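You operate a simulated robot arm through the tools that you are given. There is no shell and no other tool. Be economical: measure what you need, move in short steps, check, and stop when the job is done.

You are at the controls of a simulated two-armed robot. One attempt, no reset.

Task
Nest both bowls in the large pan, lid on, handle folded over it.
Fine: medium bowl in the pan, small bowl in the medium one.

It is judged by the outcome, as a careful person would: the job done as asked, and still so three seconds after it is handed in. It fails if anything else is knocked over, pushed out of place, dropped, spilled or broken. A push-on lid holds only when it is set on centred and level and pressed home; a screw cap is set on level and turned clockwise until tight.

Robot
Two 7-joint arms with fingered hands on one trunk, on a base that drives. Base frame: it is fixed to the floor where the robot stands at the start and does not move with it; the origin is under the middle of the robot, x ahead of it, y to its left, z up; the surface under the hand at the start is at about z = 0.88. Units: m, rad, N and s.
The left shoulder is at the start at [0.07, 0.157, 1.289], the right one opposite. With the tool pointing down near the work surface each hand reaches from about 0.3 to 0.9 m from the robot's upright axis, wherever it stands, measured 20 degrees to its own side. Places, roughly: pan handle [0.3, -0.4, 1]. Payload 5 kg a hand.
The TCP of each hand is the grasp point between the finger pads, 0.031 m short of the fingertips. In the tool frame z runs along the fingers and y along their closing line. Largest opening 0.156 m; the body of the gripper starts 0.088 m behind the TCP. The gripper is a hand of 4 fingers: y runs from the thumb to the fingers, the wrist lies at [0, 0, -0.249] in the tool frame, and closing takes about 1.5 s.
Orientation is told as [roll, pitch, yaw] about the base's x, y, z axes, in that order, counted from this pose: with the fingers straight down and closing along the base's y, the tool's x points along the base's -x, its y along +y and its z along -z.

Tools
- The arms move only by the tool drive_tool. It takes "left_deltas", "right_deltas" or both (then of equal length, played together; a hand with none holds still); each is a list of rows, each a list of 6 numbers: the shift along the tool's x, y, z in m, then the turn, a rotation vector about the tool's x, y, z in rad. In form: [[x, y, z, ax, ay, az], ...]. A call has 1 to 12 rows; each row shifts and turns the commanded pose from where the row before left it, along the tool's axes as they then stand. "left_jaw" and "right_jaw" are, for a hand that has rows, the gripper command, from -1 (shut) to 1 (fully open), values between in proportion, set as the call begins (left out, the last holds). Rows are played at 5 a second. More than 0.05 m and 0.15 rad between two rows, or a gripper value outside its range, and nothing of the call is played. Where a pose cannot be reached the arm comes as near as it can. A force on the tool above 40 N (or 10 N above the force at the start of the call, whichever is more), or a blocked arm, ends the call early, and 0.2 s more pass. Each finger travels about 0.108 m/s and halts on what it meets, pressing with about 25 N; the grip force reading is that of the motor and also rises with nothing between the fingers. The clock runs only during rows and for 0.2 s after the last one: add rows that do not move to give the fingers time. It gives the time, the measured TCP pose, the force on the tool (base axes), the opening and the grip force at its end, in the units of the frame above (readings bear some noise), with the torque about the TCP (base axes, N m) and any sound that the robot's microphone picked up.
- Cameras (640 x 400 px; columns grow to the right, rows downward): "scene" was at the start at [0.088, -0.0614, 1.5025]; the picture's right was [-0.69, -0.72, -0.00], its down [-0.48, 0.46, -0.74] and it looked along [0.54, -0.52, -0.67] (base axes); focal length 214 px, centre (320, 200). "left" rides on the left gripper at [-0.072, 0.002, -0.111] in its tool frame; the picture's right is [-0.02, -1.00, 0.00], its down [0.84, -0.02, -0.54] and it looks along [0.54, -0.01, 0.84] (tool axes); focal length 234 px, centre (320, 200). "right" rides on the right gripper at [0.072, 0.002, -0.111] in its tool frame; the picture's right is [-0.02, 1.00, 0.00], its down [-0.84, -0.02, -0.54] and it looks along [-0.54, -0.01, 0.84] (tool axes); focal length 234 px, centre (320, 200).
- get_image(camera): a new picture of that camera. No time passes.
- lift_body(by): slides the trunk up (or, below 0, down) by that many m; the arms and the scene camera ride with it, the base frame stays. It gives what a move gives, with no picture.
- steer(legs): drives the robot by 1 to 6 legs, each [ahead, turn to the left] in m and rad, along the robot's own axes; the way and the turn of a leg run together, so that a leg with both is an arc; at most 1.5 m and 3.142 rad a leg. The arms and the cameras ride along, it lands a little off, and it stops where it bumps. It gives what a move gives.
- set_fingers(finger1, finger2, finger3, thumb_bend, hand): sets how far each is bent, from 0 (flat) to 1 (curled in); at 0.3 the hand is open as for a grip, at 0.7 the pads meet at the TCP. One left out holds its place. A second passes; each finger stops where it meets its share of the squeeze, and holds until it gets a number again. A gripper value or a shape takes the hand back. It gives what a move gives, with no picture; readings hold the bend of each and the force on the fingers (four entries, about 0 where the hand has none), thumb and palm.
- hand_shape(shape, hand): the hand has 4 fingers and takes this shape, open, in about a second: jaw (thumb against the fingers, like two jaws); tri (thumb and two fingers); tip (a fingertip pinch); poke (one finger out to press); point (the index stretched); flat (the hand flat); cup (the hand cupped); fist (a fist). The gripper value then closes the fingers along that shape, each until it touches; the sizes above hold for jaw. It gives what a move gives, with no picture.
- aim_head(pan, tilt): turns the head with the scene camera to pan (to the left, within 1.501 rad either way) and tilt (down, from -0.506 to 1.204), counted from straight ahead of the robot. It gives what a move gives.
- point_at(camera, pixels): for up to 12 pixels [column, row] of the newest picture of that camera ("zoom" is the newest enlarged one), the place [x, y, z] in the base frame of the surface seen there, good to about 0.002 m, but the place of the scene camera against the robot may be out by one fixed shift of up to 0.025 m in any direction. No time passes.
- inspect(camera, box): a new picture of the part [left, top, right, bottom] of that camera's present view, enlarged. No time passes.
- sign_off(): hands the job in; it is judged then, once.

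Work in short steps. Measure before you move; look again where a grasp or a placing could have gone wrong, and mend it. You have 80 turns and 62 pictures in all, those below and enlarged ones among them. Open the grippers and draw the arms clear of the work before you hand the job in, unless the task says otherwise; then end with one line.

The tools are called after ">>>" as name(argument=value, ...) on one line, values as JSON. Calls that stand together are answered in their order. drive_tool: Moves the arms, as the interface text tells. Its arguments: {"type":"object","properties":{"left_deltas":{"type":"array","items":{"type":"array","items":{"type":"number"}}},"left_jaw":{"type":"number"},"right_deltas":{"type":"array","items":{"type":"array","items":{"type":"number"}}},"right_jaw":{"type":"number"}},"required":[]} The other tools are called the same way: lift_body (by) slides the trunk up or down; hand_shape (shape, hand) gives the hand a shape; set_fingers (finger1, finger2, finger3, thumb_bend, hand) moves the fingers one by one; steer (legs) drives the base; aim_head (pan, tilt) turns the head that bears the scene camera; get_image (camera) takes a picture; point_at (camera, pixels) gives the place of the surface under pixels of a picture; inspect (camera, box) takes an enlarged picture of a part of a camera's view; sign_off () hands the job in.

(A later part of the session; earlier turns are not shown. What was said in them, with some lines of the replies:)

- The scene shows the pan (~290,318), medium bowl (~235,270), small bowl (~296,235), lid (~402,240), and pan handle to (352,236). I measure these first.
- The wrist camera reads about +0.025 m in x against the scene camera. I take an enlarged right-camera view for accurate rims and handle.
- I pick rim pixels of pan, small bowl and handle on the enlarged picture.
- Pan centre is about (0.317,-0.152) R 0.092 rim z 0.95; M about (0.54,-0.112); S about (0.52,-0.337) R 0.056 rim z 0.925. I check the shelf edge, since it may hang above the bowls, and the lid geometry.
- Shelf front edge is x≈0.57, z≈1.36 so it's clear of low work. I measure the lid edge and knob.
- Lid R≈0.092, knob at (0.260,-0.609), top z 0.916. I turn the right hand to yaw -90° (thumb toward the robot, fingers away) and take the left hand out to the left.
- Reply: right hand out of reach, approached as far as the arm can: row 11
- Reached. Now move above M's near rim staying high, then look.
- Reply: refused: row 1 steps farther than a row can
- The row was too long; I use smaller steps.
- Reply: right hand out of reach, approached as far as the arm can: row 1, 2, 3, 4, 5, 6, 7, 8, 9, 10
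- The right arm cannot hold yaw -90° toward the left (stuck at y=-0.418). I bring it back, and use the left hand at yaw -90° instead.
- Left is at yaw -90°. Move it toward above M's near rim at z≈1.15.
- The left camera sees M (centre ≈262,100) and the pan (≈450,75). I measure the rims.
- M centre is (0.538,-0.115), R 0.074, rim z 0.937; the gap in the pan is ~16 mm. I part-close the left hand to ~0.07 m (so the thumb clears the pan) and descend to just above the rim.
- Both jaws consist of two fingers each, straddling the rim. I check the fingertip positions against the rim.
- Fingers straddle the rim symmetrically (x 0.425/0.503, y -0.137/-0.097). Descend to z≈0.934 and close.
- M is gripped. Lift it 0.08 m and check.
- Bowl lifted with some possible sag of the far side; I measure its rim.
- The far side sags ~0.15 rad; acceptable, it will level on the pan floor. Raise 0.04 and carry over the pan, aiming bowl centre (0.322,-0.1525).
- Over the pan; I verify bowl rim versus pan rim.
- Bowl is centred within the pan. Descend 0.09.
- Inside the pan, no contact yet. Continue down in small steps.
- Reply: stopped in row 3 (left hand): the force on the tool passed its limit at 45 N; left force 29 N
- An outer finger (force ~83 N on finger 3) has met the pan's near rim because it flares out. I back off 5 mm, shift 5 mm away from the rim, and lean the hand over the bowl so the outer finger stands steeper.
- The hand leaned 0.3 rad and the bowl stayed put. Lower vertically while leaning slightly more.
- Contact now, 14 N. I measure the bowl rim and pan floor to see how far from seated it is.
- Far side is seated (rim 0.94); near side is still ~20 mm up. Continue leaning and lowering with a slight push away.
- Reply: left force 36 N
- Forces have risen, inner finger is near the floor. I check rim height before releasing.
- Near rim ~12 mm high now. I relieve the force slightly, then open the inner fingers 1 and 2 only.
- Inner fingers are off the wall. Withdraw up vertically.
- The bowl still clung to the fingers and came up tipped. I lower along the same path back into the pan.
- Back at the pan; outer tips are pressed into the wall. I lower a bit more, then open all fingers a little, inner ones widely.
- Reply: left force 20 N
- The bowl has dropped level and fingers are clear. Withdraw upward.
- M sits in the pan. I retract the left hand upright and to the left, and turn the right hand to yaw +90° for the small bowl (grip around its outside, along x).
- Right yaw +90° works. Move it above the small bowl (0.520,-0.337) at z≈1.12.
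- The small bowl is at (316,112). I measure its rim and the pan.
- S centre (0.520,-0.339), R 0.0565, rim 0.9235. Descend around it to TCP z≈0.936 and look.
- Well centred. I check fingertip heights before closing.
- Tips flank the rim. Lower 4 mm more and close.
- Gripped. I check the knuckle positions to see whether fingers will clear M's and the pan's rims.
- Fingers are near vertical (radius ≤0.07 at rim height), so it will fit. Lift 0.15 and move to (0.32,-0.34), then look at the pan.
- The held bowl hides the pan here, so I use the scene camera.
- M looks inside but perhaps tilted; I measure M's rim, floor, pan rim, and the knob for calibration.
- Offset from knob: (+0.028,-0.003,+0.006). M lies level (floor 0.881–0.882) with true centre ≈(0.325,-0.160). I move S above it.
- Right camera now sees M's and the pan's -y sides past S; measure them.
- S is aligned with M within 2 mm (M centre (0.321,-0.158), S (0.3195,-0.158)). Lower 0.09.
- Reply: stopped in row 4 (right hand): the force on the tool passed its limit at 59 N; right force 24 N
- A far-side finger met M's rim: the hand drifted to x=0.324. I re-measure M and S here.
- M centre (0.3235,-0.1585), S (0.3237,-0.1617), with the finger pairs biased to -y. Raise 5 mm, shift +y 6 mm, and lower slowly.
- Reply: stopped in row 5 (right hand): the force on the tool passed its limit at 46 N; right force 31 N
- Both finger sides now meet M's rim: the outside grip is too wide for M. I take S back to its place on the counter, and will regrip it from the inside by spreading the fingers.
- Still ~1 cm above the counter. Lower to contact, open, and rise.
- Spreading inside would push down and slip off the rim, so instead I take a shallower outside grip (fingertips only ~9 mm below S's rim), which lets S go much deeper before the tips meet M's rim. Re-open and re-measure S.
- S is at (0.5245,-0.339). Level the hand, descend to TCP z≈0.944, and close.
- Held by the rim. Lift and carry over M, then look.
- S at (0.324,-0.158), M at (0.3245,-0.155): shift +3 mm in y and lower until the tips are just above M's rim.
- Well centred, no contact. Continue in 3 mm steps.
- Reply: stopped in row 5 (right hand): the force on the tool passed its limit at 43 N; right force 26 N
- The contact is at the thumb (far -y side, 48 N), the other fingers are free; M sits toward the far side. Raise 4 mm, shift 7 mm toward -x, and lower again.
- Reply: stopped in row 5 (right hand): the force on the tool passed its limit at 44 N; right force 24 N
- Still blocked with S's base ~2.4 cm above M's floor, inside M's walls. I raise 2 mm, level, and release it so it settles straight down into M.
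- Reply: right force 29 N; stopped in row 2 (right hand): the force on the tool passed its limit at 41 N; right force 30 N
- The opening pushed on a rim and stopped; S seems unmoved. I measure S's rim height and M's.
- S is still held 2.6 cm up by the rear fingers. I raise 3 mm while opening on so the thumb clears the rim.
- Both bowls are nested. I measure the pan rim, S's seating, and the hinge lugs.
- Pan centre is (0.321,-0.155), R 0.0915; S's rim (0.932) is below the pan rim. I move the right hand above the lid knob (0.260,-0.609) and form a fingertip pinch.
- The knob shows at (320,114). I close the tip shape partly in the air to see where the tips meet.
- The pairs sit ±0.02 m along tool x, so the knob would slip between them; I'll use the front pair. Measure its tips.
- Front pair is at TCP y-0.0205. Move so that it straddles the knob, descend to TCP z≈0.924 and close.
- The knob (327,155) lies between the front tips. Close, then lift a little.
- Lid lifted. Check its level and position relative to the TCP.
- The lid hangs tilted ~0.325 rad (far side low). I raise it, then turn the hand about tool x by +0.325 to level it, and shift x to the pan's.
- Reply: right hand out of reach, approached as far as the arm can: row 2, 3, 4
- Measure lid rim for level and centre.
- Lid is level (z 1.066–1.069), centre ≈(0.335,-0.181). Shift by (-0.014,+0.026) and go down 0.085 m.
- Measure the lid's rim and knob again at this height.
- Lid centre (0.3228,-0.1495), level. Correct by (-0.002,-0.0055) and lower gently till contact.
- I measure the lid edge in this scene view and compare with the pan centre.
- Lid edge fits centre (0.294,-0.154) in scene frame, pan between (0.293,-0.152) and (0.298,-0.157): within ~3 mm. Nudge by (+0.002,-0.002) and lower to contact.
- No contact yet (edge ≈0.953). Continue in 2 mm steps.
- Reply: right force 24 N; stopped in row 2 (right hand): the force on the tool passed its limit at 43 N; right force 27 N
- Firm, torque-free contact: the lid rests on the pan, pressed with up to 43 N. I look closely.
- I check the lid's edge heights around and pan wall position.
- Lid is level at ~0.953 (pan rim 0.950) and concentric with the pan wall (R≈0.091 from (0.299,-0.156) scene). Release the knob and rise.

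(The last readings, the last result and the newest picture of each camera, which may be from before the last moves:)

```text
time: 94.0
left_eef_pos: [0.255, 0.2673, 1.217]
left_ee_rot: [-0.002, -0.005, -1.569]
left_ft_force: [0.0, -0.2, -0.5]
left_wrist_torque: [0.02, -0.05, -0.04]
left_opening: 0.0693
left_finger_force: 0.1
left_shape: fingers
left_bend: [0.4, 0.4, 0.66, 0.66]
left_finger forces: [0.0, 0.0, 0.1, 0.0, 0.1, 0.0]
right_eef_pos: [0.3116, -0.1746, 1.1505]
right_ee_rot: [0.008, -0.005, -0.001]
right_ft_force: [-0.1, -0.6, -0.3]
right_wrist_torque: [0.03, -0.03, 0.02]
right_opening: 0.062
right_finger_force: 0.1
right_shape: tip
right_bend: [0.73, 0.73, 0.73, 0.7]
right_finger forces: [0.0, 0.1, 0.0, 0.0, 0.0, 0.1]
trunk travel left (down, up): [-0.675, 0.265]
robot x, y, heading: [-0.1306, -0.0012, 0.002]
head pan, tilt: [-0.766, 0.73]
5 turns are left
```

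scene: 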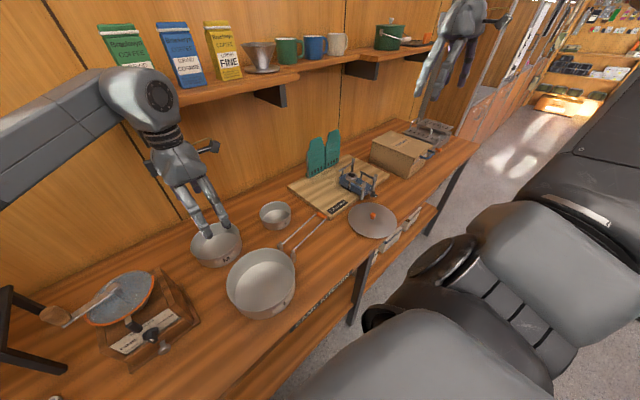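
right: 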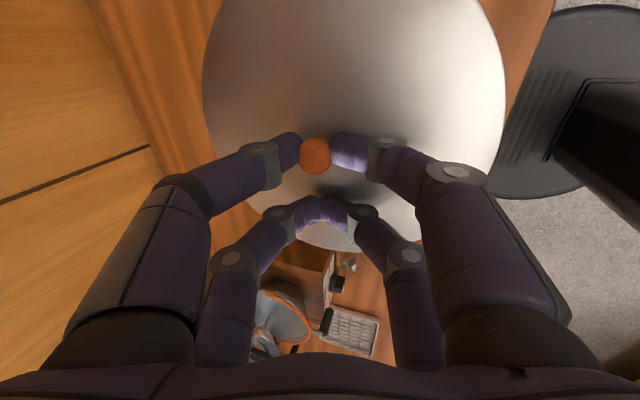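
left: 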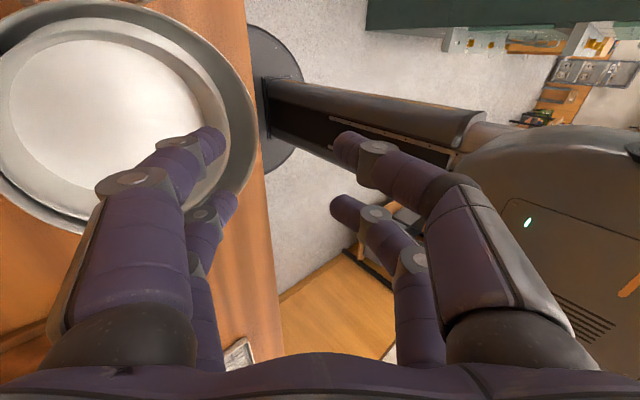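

Five turns remain, so I combine steps: go to the handle's orange tip (≈(0.342,-0.430,0.976)), putting the front finger pair astride it along y, and look.

>>> drive_tool(right_deltas=[[-0.0085, -0.0426, 0, 0, 0, 0], [-0.0085, -0.0426, 0, 0, 0, 0], [-0.0085, -0.0426, 0, 0, 0, 0], [-0.0085, -0.0426, 0, 0, 0, 0], [-0.0085, -0.0426, 0, 0, 0, 0], [-0.0085, -0.0424, 0, 0, 0, 0], [0, 0, 0.04, 0, 0, 0], [0, 0, 0.04, 0, 0, 0], [0, 0, 0.04, 0, 0, 0], [0, 0, 0.035, 0, 0, 0], [0, 0, 0, 0, 0, 0]], right_jaw=-0.2)

>>> get_image(camera="right")

>>> point_at(camera="right", pixels=[[320, 130], [320, 150], [320, 170], [340, 150], [300, 150], [330, 130], [310, 140], [330, 160], [350, 140], [310, 160], [320, 115], [320, 190]])

>>> inspect(camera="scene", box=[210, 170, 370, 310])

```text
time: 96.4
left_eef_pos: [0.2561, 0.2674, 1.2154]
left_ee_rot: [-0.002, -0.006, -1.569]
left_ft_force: [-0.1, -0.7, 0.8]
left_wrist_torque: [0.0, -0.02, -0.01]
left_opening: 0.0694
left_finger_force: 0.0
left_shape: fingers
left_bend: [0.4, 0.4, 0.66, 0.66]
left_finger forces: [0.0, 0.0, 0.0, 0.0, 0.0, 0.0]
right_eef_pos: [0.3641, -0.4293, 0.994]
right_ee_rot: [0.007, -0.004, 0.003]
right_ft_force: [0.5, -0.3, 0.3]
right_wrist_torque: [-0.02, -0.04, 0.06]
right_opening: 0.0625
right_finger_force: 0.0
right_shape: tip
right_bend: [0.73, 0.73, 0.73, 0.7]
right_finger forces: [0.0, 0.0, 0.0, 0.2, 0.0, 0.0]
trunk travel left (down, up): [-0.675, 0.265]
robot x, y, heading: [-0.132, 0.0002, 0.001]
head pan, tilt: [-0.766, 0.73]
```

```text
5 pictures are left
```

right: 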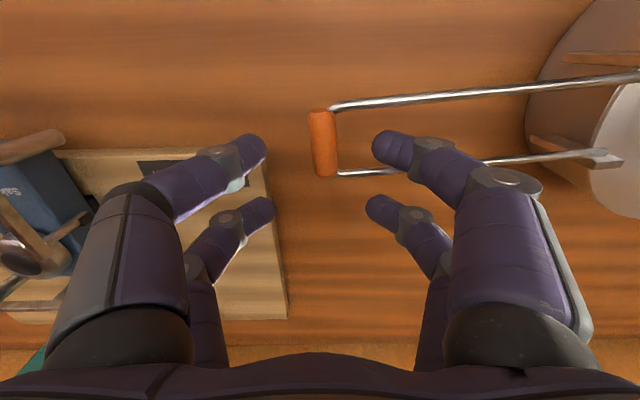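

```text
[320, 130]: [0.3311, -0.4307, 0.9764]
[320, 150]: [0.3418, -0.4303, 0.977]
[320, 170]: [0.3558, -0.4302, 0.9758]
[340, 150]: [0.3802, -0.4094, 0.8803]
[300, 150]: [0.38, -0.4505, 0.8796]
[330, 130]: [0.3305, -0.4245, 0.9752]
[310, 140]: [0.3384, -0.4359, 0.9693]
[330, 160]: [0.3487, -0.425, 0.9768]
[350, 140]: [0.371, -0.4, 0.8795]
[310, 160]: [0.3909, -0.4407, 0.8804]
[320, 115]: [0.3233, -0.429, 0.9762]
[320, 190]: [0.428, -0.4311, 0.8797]
```

```text
2.86 times, centred on (290, 240) of scene
4 turns are left
```

zoom: 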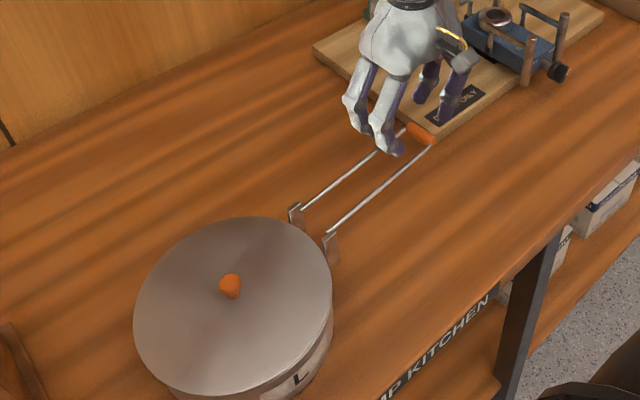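

The front pair straddles the rod (centre (0.341,-0.430), z≈0.971). I lower 6 mm, close on it, then swing it up along the arc of radius 0.18 m about the hinge (y≈-0.25, z≈0.97) to 75°.

>>> drive_tool(right_deltas=[[0.002, -0.0005, 0.006, 0, 0, 0], [0, 0, 0, 0, 0, 0], [0, 0, 0, 0, 0, 0]])

>>> drive_tool(right_deltas=[[0, 0, 0, 0, 0, 0], [0, 0, 0, 0, 0, 0], [0, 0, 0, 0, 0, 0], [0, 0, 0, 0, 0, 0], [0, 0, 0, 0, 0, 0], [0, 0, 0, 0, 0, 0]], right_jaw=-1)

>>> drive_tool(right_deltas=[[0.0001, 0.0015, -0.0235, 0, 0, 0], [0.0003, 0.0046, -0.0231, 0, 0, 0], [0.0005, 0.0076, -0.0223, 0, 0, 0], [0.0007, 0.0104, -0.0211, 0, 0, 0], [0.0009, 0.0131, -0.0196, 0, 0, 0], [0.001, 0.0155, -0.0177, 0, 0, 0], [0.0012, 0.0177, -0.0155, 0, 0, 0], [0.0013, 0.0196, -0.0131, 0, 0, 0], [0.0014, 0.0211, -0.0104, 0, 0, 0], [0.0015, 0.0223, -0.0076, 0, 0, 0], [0, 0, 0, 0, 0, 0]])

>>> get_image(camera="scene")

>>> get_image(camera="right")

```text
time: 97.2
left_eef_pos: [0.2557, 0.267, 1.2163]
left_ee_rot: [-0.002, -0.005, -1.57]
left_ft_force: [0.0, -0.5, 0.8]
left_wrist_torque: [-0.02, -0.01, 0.02]
left_opening: 0.0694
left_finger_force: 0.1
left_shape: fingers
left_bend: [0.4, 0.4, 0.66, 0.66]
left_finger forces: [0.1, 0.0, 0.0, 0.1, 0.1, 0.0]
right_eef_pos: [0.3602, -0.4291, 0.9869]
right_ee_rot: [0.009, -0.008, 0.003]
right_ft_force: [0.4, 0.0, 0.0]
right_wrist_torque: [0.01, -0.01, -0.01]
right_opening: 0.0622
right_finger_force: 0.2
right_shape: tip
right_bend: [0.73, 0.73, 0.73, 0.7]
right_finger forces: [0.0, 0.1, 0.0, 0.0, 0.1, 0.0]
trunk travel left (down, up): [-0.675, 0.265]
robot x, y, heading: [-0.1297, -0.0004, 0.001]
head pan, tilt: [-0.766, 0.73]
```

```text
time: 98.6
left_eef_pos: [0.2559, 0.2682, 1.2168]
left_ee_rot: [-0.003, -0.007, -1.57]
left_ft_force: [-1.4, -0.6, 1.4]
left_wrist_torque: [-0.01, -0.07, -0.02]
left_opening: 0.0695
left_finger_force: 0.0
left_shape: fingers
left_bend: [0.4, 0.4, 0.66, 0.66]
left_finger forces: [0.0, 0.0, 0.0, 0.0, 0.0, 0.0]
right_eef_pos: [0.3597, -0.4292, 0.9885]
right_ee_rot: [0.008, -0.005, 0.001]
right_ft_force: [-0.6, -0.1, 0.6]
right_wrist_torque: [-0.01, 0.02, 0.02]
right_opening: 0.001
right_finger_force: 25.5
right_shape: tip
right_bend: [0.72, 0.7, 0.7, 0.7]
right_finger forces: [21.8, 0.0, 0.1, 0.0, 22.4, 0.0]
trunk travel left (down, up): [-0.675, 0.265]
robot x, y, heading: [-0.1298, -0.0013, 0.006]
head pan, tilt: [-0.766, 0.73]
```

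```text
time: 101.0
left_eef_pos: [0.2559, 0.2669, 1.2157]
left_ee_rot: [-0.002, -0.002, -1.568]
left_ft_force: [0.2, -0.3, 0.5]
left_wrist_torque: [0.01, -0.01, 0.0]
left_opening: 0.0695
left_finger_force: 0.0
left_shape: fingers
left_bend: [0.4, 0.4, 0.66, 0.66]
left_finger forces: [0.0, 0.1, 0.0, 0.0, 0.0, 0.0]
right_eef_pos: [0.3492, -0.2989, 1.165]
right_ee_rot: [0.008, -0.005, 0.0]
right_ft_force: [-0.5, -0.7, -3.4]
right_wrist_torque: [-0.31, -0.04, 0.02]
right_opening: 0.0017
right_finger_force: 25.0
right_shape: tip
right_bend: [0.6, 0.7, 0.7, 0.76]
right_finger forces: [38.1, 0.0, 0.0, 0.1, 32.3, 0.1]
trunk travel left (down, up): [-0.675, 0.265]
robot x, y, heading: [-0.1308, 0.0023, 0.009]
head pan, tilt: [-0.766, 0.73]
```

```text
3 pictures are left
```

scene: 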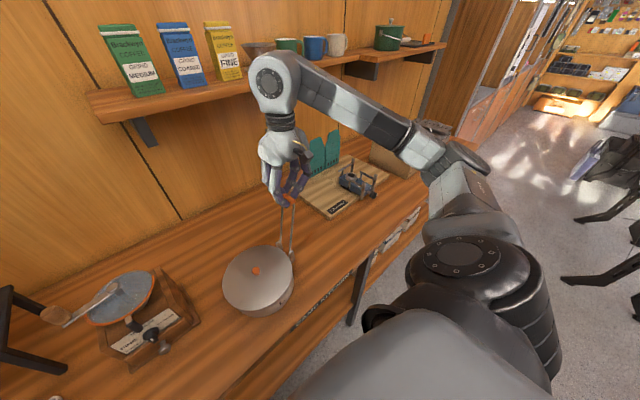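

```text
2 pictures are left
3 turns are left
```

right: 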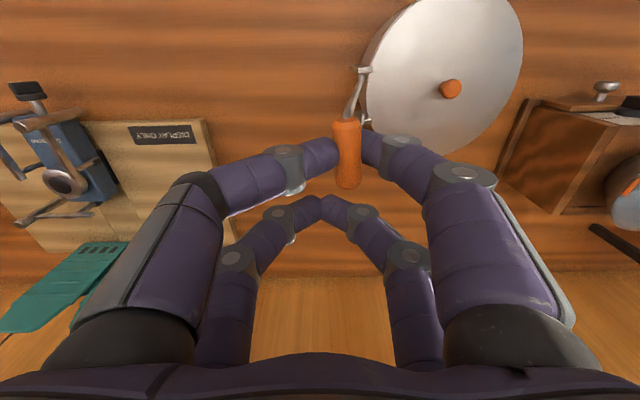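

The handle is held at ~75° and moving freely. Continue the arc down to ~175° over the lid, release, rise, and look.

>>> drive_tool(right_deltas=[[0.0015, 0.0231, -0.0046, 0, 0, 0], [0.0015, 0.0235, -0.0015, 0, 0, 0], [0.0015, 0.0235, 0.0015, 0, 0, 0], [0.0015, 0.0231, 0.0046, 0, 0, 0], [0.0015, 0.0223, 0.0076, 0, 0, 0], [0.0014, 0.0211, 0.0104, 0, 0, 0], [0.0013, 0.0196, 0.0131, 0, 0, 0], [0.0012, 0.0177, 0.0155, 0, 0, 0], [0.001, 0.0155, 0.0177, 0, 0, 0], [0.0009, 0.0131, 0.0196, 0, 0, 0], [0.0007, 0.0104, 0.0211, 0, 0, 0], [0.0005, 0.0076, 0.0223, 0, 0, 0]])

>>> drive_tool(right_deltas=[[0.0003, 0.0046, 0.0235, 0, 0, 0], [0, 0.001, 0.01, 0, 0, 0], [0, 0, 0, 0, 0, 0]])

>>> drive_tool(right_deltas=[[0, 0, 0, 0, 0, 0], [0, 0, 0, 0, 0, 0], [0, 0, 0, 0, 0, 0], [0, 0, 0, 0, 0, 0], [0, 0, 0, 0, 0, 0], [0, 0, -0.02, 0, 0, 0], [0, 0, -0.04, 0, 0, 0], [0, 0, -0.04, 0, 0, 0], [0, 0, -0.04, 0, 0, 0], [0, 0, 0, 0, 0, 0]], right_jaw=-0.1)

>>> get_image(camera="right")

```text
time: 103.6
left_eef_pos: [0.2552, 0.2684, 1.2153]
left_ee_rot: [-0.002, -0.005, -1.568]
left_ft_force: [0.1, -0.5, 0.5]
left_wrist_torque: [0.01, -0.01, 0.02]
left_opening: 0.0696
left_finger_force: 0.0
left_shape: fingers
left_bend: [0.4, 0.4, 0.66, 0.66]
left_finger forces: [0.1, 0.0, 0.0, 0.0, 0.0, 0.0]
right_eef_pos: [0.3364, -0.0741, 1.0357]
right_ee_rot: [0.009, -0.005, 0.002]
right_ft_force: [-0.2, 0.0, -0.2]
right_wrist_torque: [0.01, -0.02, 0.03]
right_opening: 0.0001
right_finger_force: 24.9
right_shape: tip
right_bend: [0.74, 0.7, 0.7, 0.72]
right_finger forces: [0.0, 0.1, 0.0, 0.1, 0.1, 0.1]
trunk travel left (down, up): [-0.675, 0.265]
robot x, y, heading: [-0.1332, 0.0013, 0.004]
head pan, tilt: [-0.766, 0.73]
```

```text
time: 104.4
left_eef_pos: [0.2549, 0.2677, 1.2166]
left_ee_rot: [-0.002, -0.004, -1.567]
left_ft_force: [0.3, 0.6, 0.2]
left_wrist_torque: [0.01, -0.01, -0.02]
left_opening: 0.0695
left_finger_force: 0.0
left_shape: fingers
left_bend: [0.4, 0.4, 0.66, 0.66]
left_finger forces: [0.1, 0.0, 0.0, 0.0, 0.0, 0.0]
right_eef_pos: [0.3349, -0.0688, 1.0056]
right_ee_rot: [0.007, -0.004, 0.002]
right_ft_force: [0.6, 1.9, -0.2]
right_wrist_torque: [-0.01, 0.04, -0.07]
right_opening: 0.0
right_finger_force: 25.1
right_shape: tip
right_bend: [0.74, 0.7, 0.7, 0.72]
right_finger forces: [2.0, 0.0, 0.0, 0.1, 0.0, 0.1]
trunk travel left (down, up): [-0.675, 0.265]
robot x, y, heading: [-0.13, 0.0012, 0.003]
head pan, tilt: [-0.766, 0.73]
```

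```text
time: 106.6
left_eef_pos: [0.2548, 0.268, 1.2162]
left_ee_rot: [-0.002, -0.006, -1.569]
left_ft_force: [-0.3, -0.2, -0.4]
left_wrist_torque: [0.01, 0.0, 0.01]
left_opening: 0.0697
left_finger_force: 0.1
left_shape: fingers
left_bend: [0.4, 0.4, 0.66, 0.66]
left_finger forces: [0.0, 0.1, 0.0, 0.1, 0.1, 0.0]
right_eef_pos: [0.3364, -0.0717, 1.1463]
right_ee_rot: [0.009, -0.003, 0.001]
right_ft_force: [0.0, 0.1, 0.0]
right_wrist_torque: [0.0, 0.02, -0.01]
right_opening: 0.07
right_finger_force: 0.1
right_shape: tip
right_bend: [0.73, 0.73, 0.73, 0.7]
right_finger forces: [0.1, 0.1, 0.0, 0.0, 0.0, 0.1]
trunk travel left (down, up): [-0.675, 0.265]
robot x, y, heading: [-0.1282, -0.0037, 0.003]
head pan, tilt: [-0.766, 0.73]
```

```text
1 pictures are left
2 turns are left
```

right: 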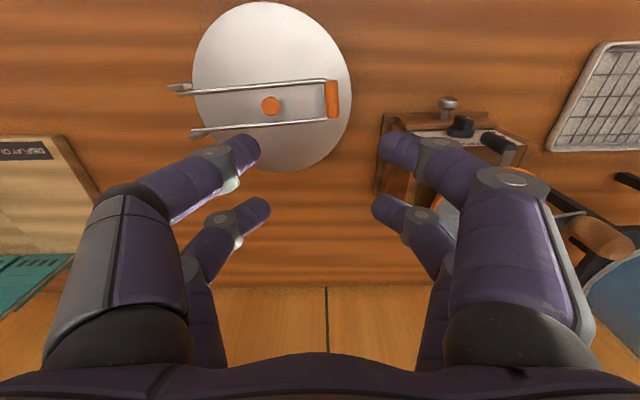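

The handle (wires ~rows 85–130, orange rod at (332,98)) lies folded over the lid, straddling the knob at (270,105). Draw the right arm up and clear, open both hands, and take the last look.

>>> drive_tool(right_deltas=[[0, 0, -0.04, 0, 0, 0], [0, 0, -0.04, 0, 0, 0], [0.01, -0.035, -0.015, 0, 0, 0], [0.01, -0.04, -0.01, 0, 0, 0], [0.01, -0.04, -0.01, 0, 0, 0], [0.01, -0.04, -0.01, 0, 0, 0], [0.01, -0.04, -0.01, 0, 0, 0], [0.01, -0.04, 0, 0, 0, 0], [0.01, -0.04, 0, 0, 0, 0], [0.01, -0.04, 0, 0, 0, 0], [0, 0, 0, 0, 0, 0]], right_jaw=0.8, left_deltas=[[0, 0, -0.01, 0, 0, 0], [0, 0, 0, 0, 0, 0], [0, 0, 0, 0, 0, 0], [0, 0, 0, 0, 0, 0], [0, 0, 0, 0, 0, 0], [0, 0, 0, 0, 0, 0], [0, 0, 0, 0, 0, 0], [0, 0, 0, 0, 0, 0], [0, 0, 0, 0, 0, 0], [0, 0, 0, 0, 0, 0], [0, 0, 0, 0, 0, 0]], left_jaw=0.8)

>>> inspect(camera="scene", box=[180, 180, 360, 340])

```text
time: 109.0
left_eef_pos: [0.2562, 0.2675, 1.2276]
left_ee_rot: [-0.002, -0.004, -1.567]
left_ft_force: [0.7, -0.6, -0.1]
left_wrist_torque: [0.01, 0.05, 0.0]
left_opening: 0.1398
left_finger_force: 0.1
left_shape: jaw
left_bend: [0.26, 0.26, 0.26, 0.36]
left_finger forces: [0.1, 0.1, 0.0, 0.0, 0.0, 0.1]
right_eef_pos: [0.2848, -0.3632, 1.2694]
right_ee_rot: [0.008, -0.002, 0.001]
right_ft_force: [-1.8, -0.1, 4.5]
right_wrist_torque: [0.01, -0.11, 0.0]
right_opening: 0.14
right_finger_force: 0.0
right_shape: tip
right_bend: [0.26, 0.26, 0.26, 0.36]
right_finger forces: [0.0, 0.0, 0.1, 0.0, 0.0, 0.0]
right hand out of reach, approached as far as the arm can: row 9, 10
trunk travel left (down, up): [-0.675, 0.265]
robot x, y, heading: [-0.1284, 0.0012, 0.003]
head pan, tilt: [-0.766, 0.73]
```

```text
2.50 times, centred on (270, 260) of scene
1 turns are left
```

zoom: 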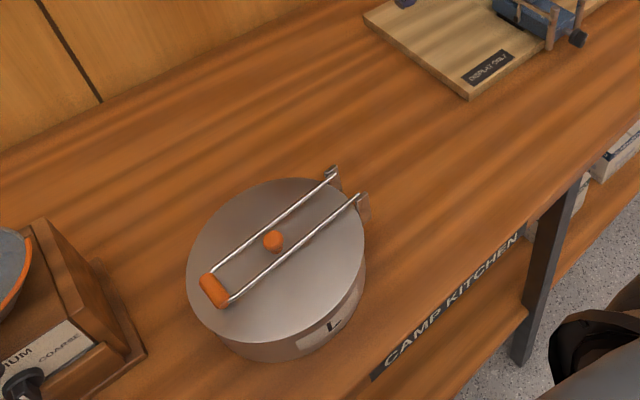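

The last picture shows the lid level on the pan with the handle folded over it, the arms clear and the grippers open. I hand the job in.

>>> sign_off()

```text
The job is handed in.
```

The medium bowl is in the pan and the small bowl inside it, with the lid seated level and the handle folded over it. The small bowl fell about 2.5 cm into the medium one when I released it, because the fingers would not fit any deeper, and placing the bowls nudged the pan by a few millimetres.
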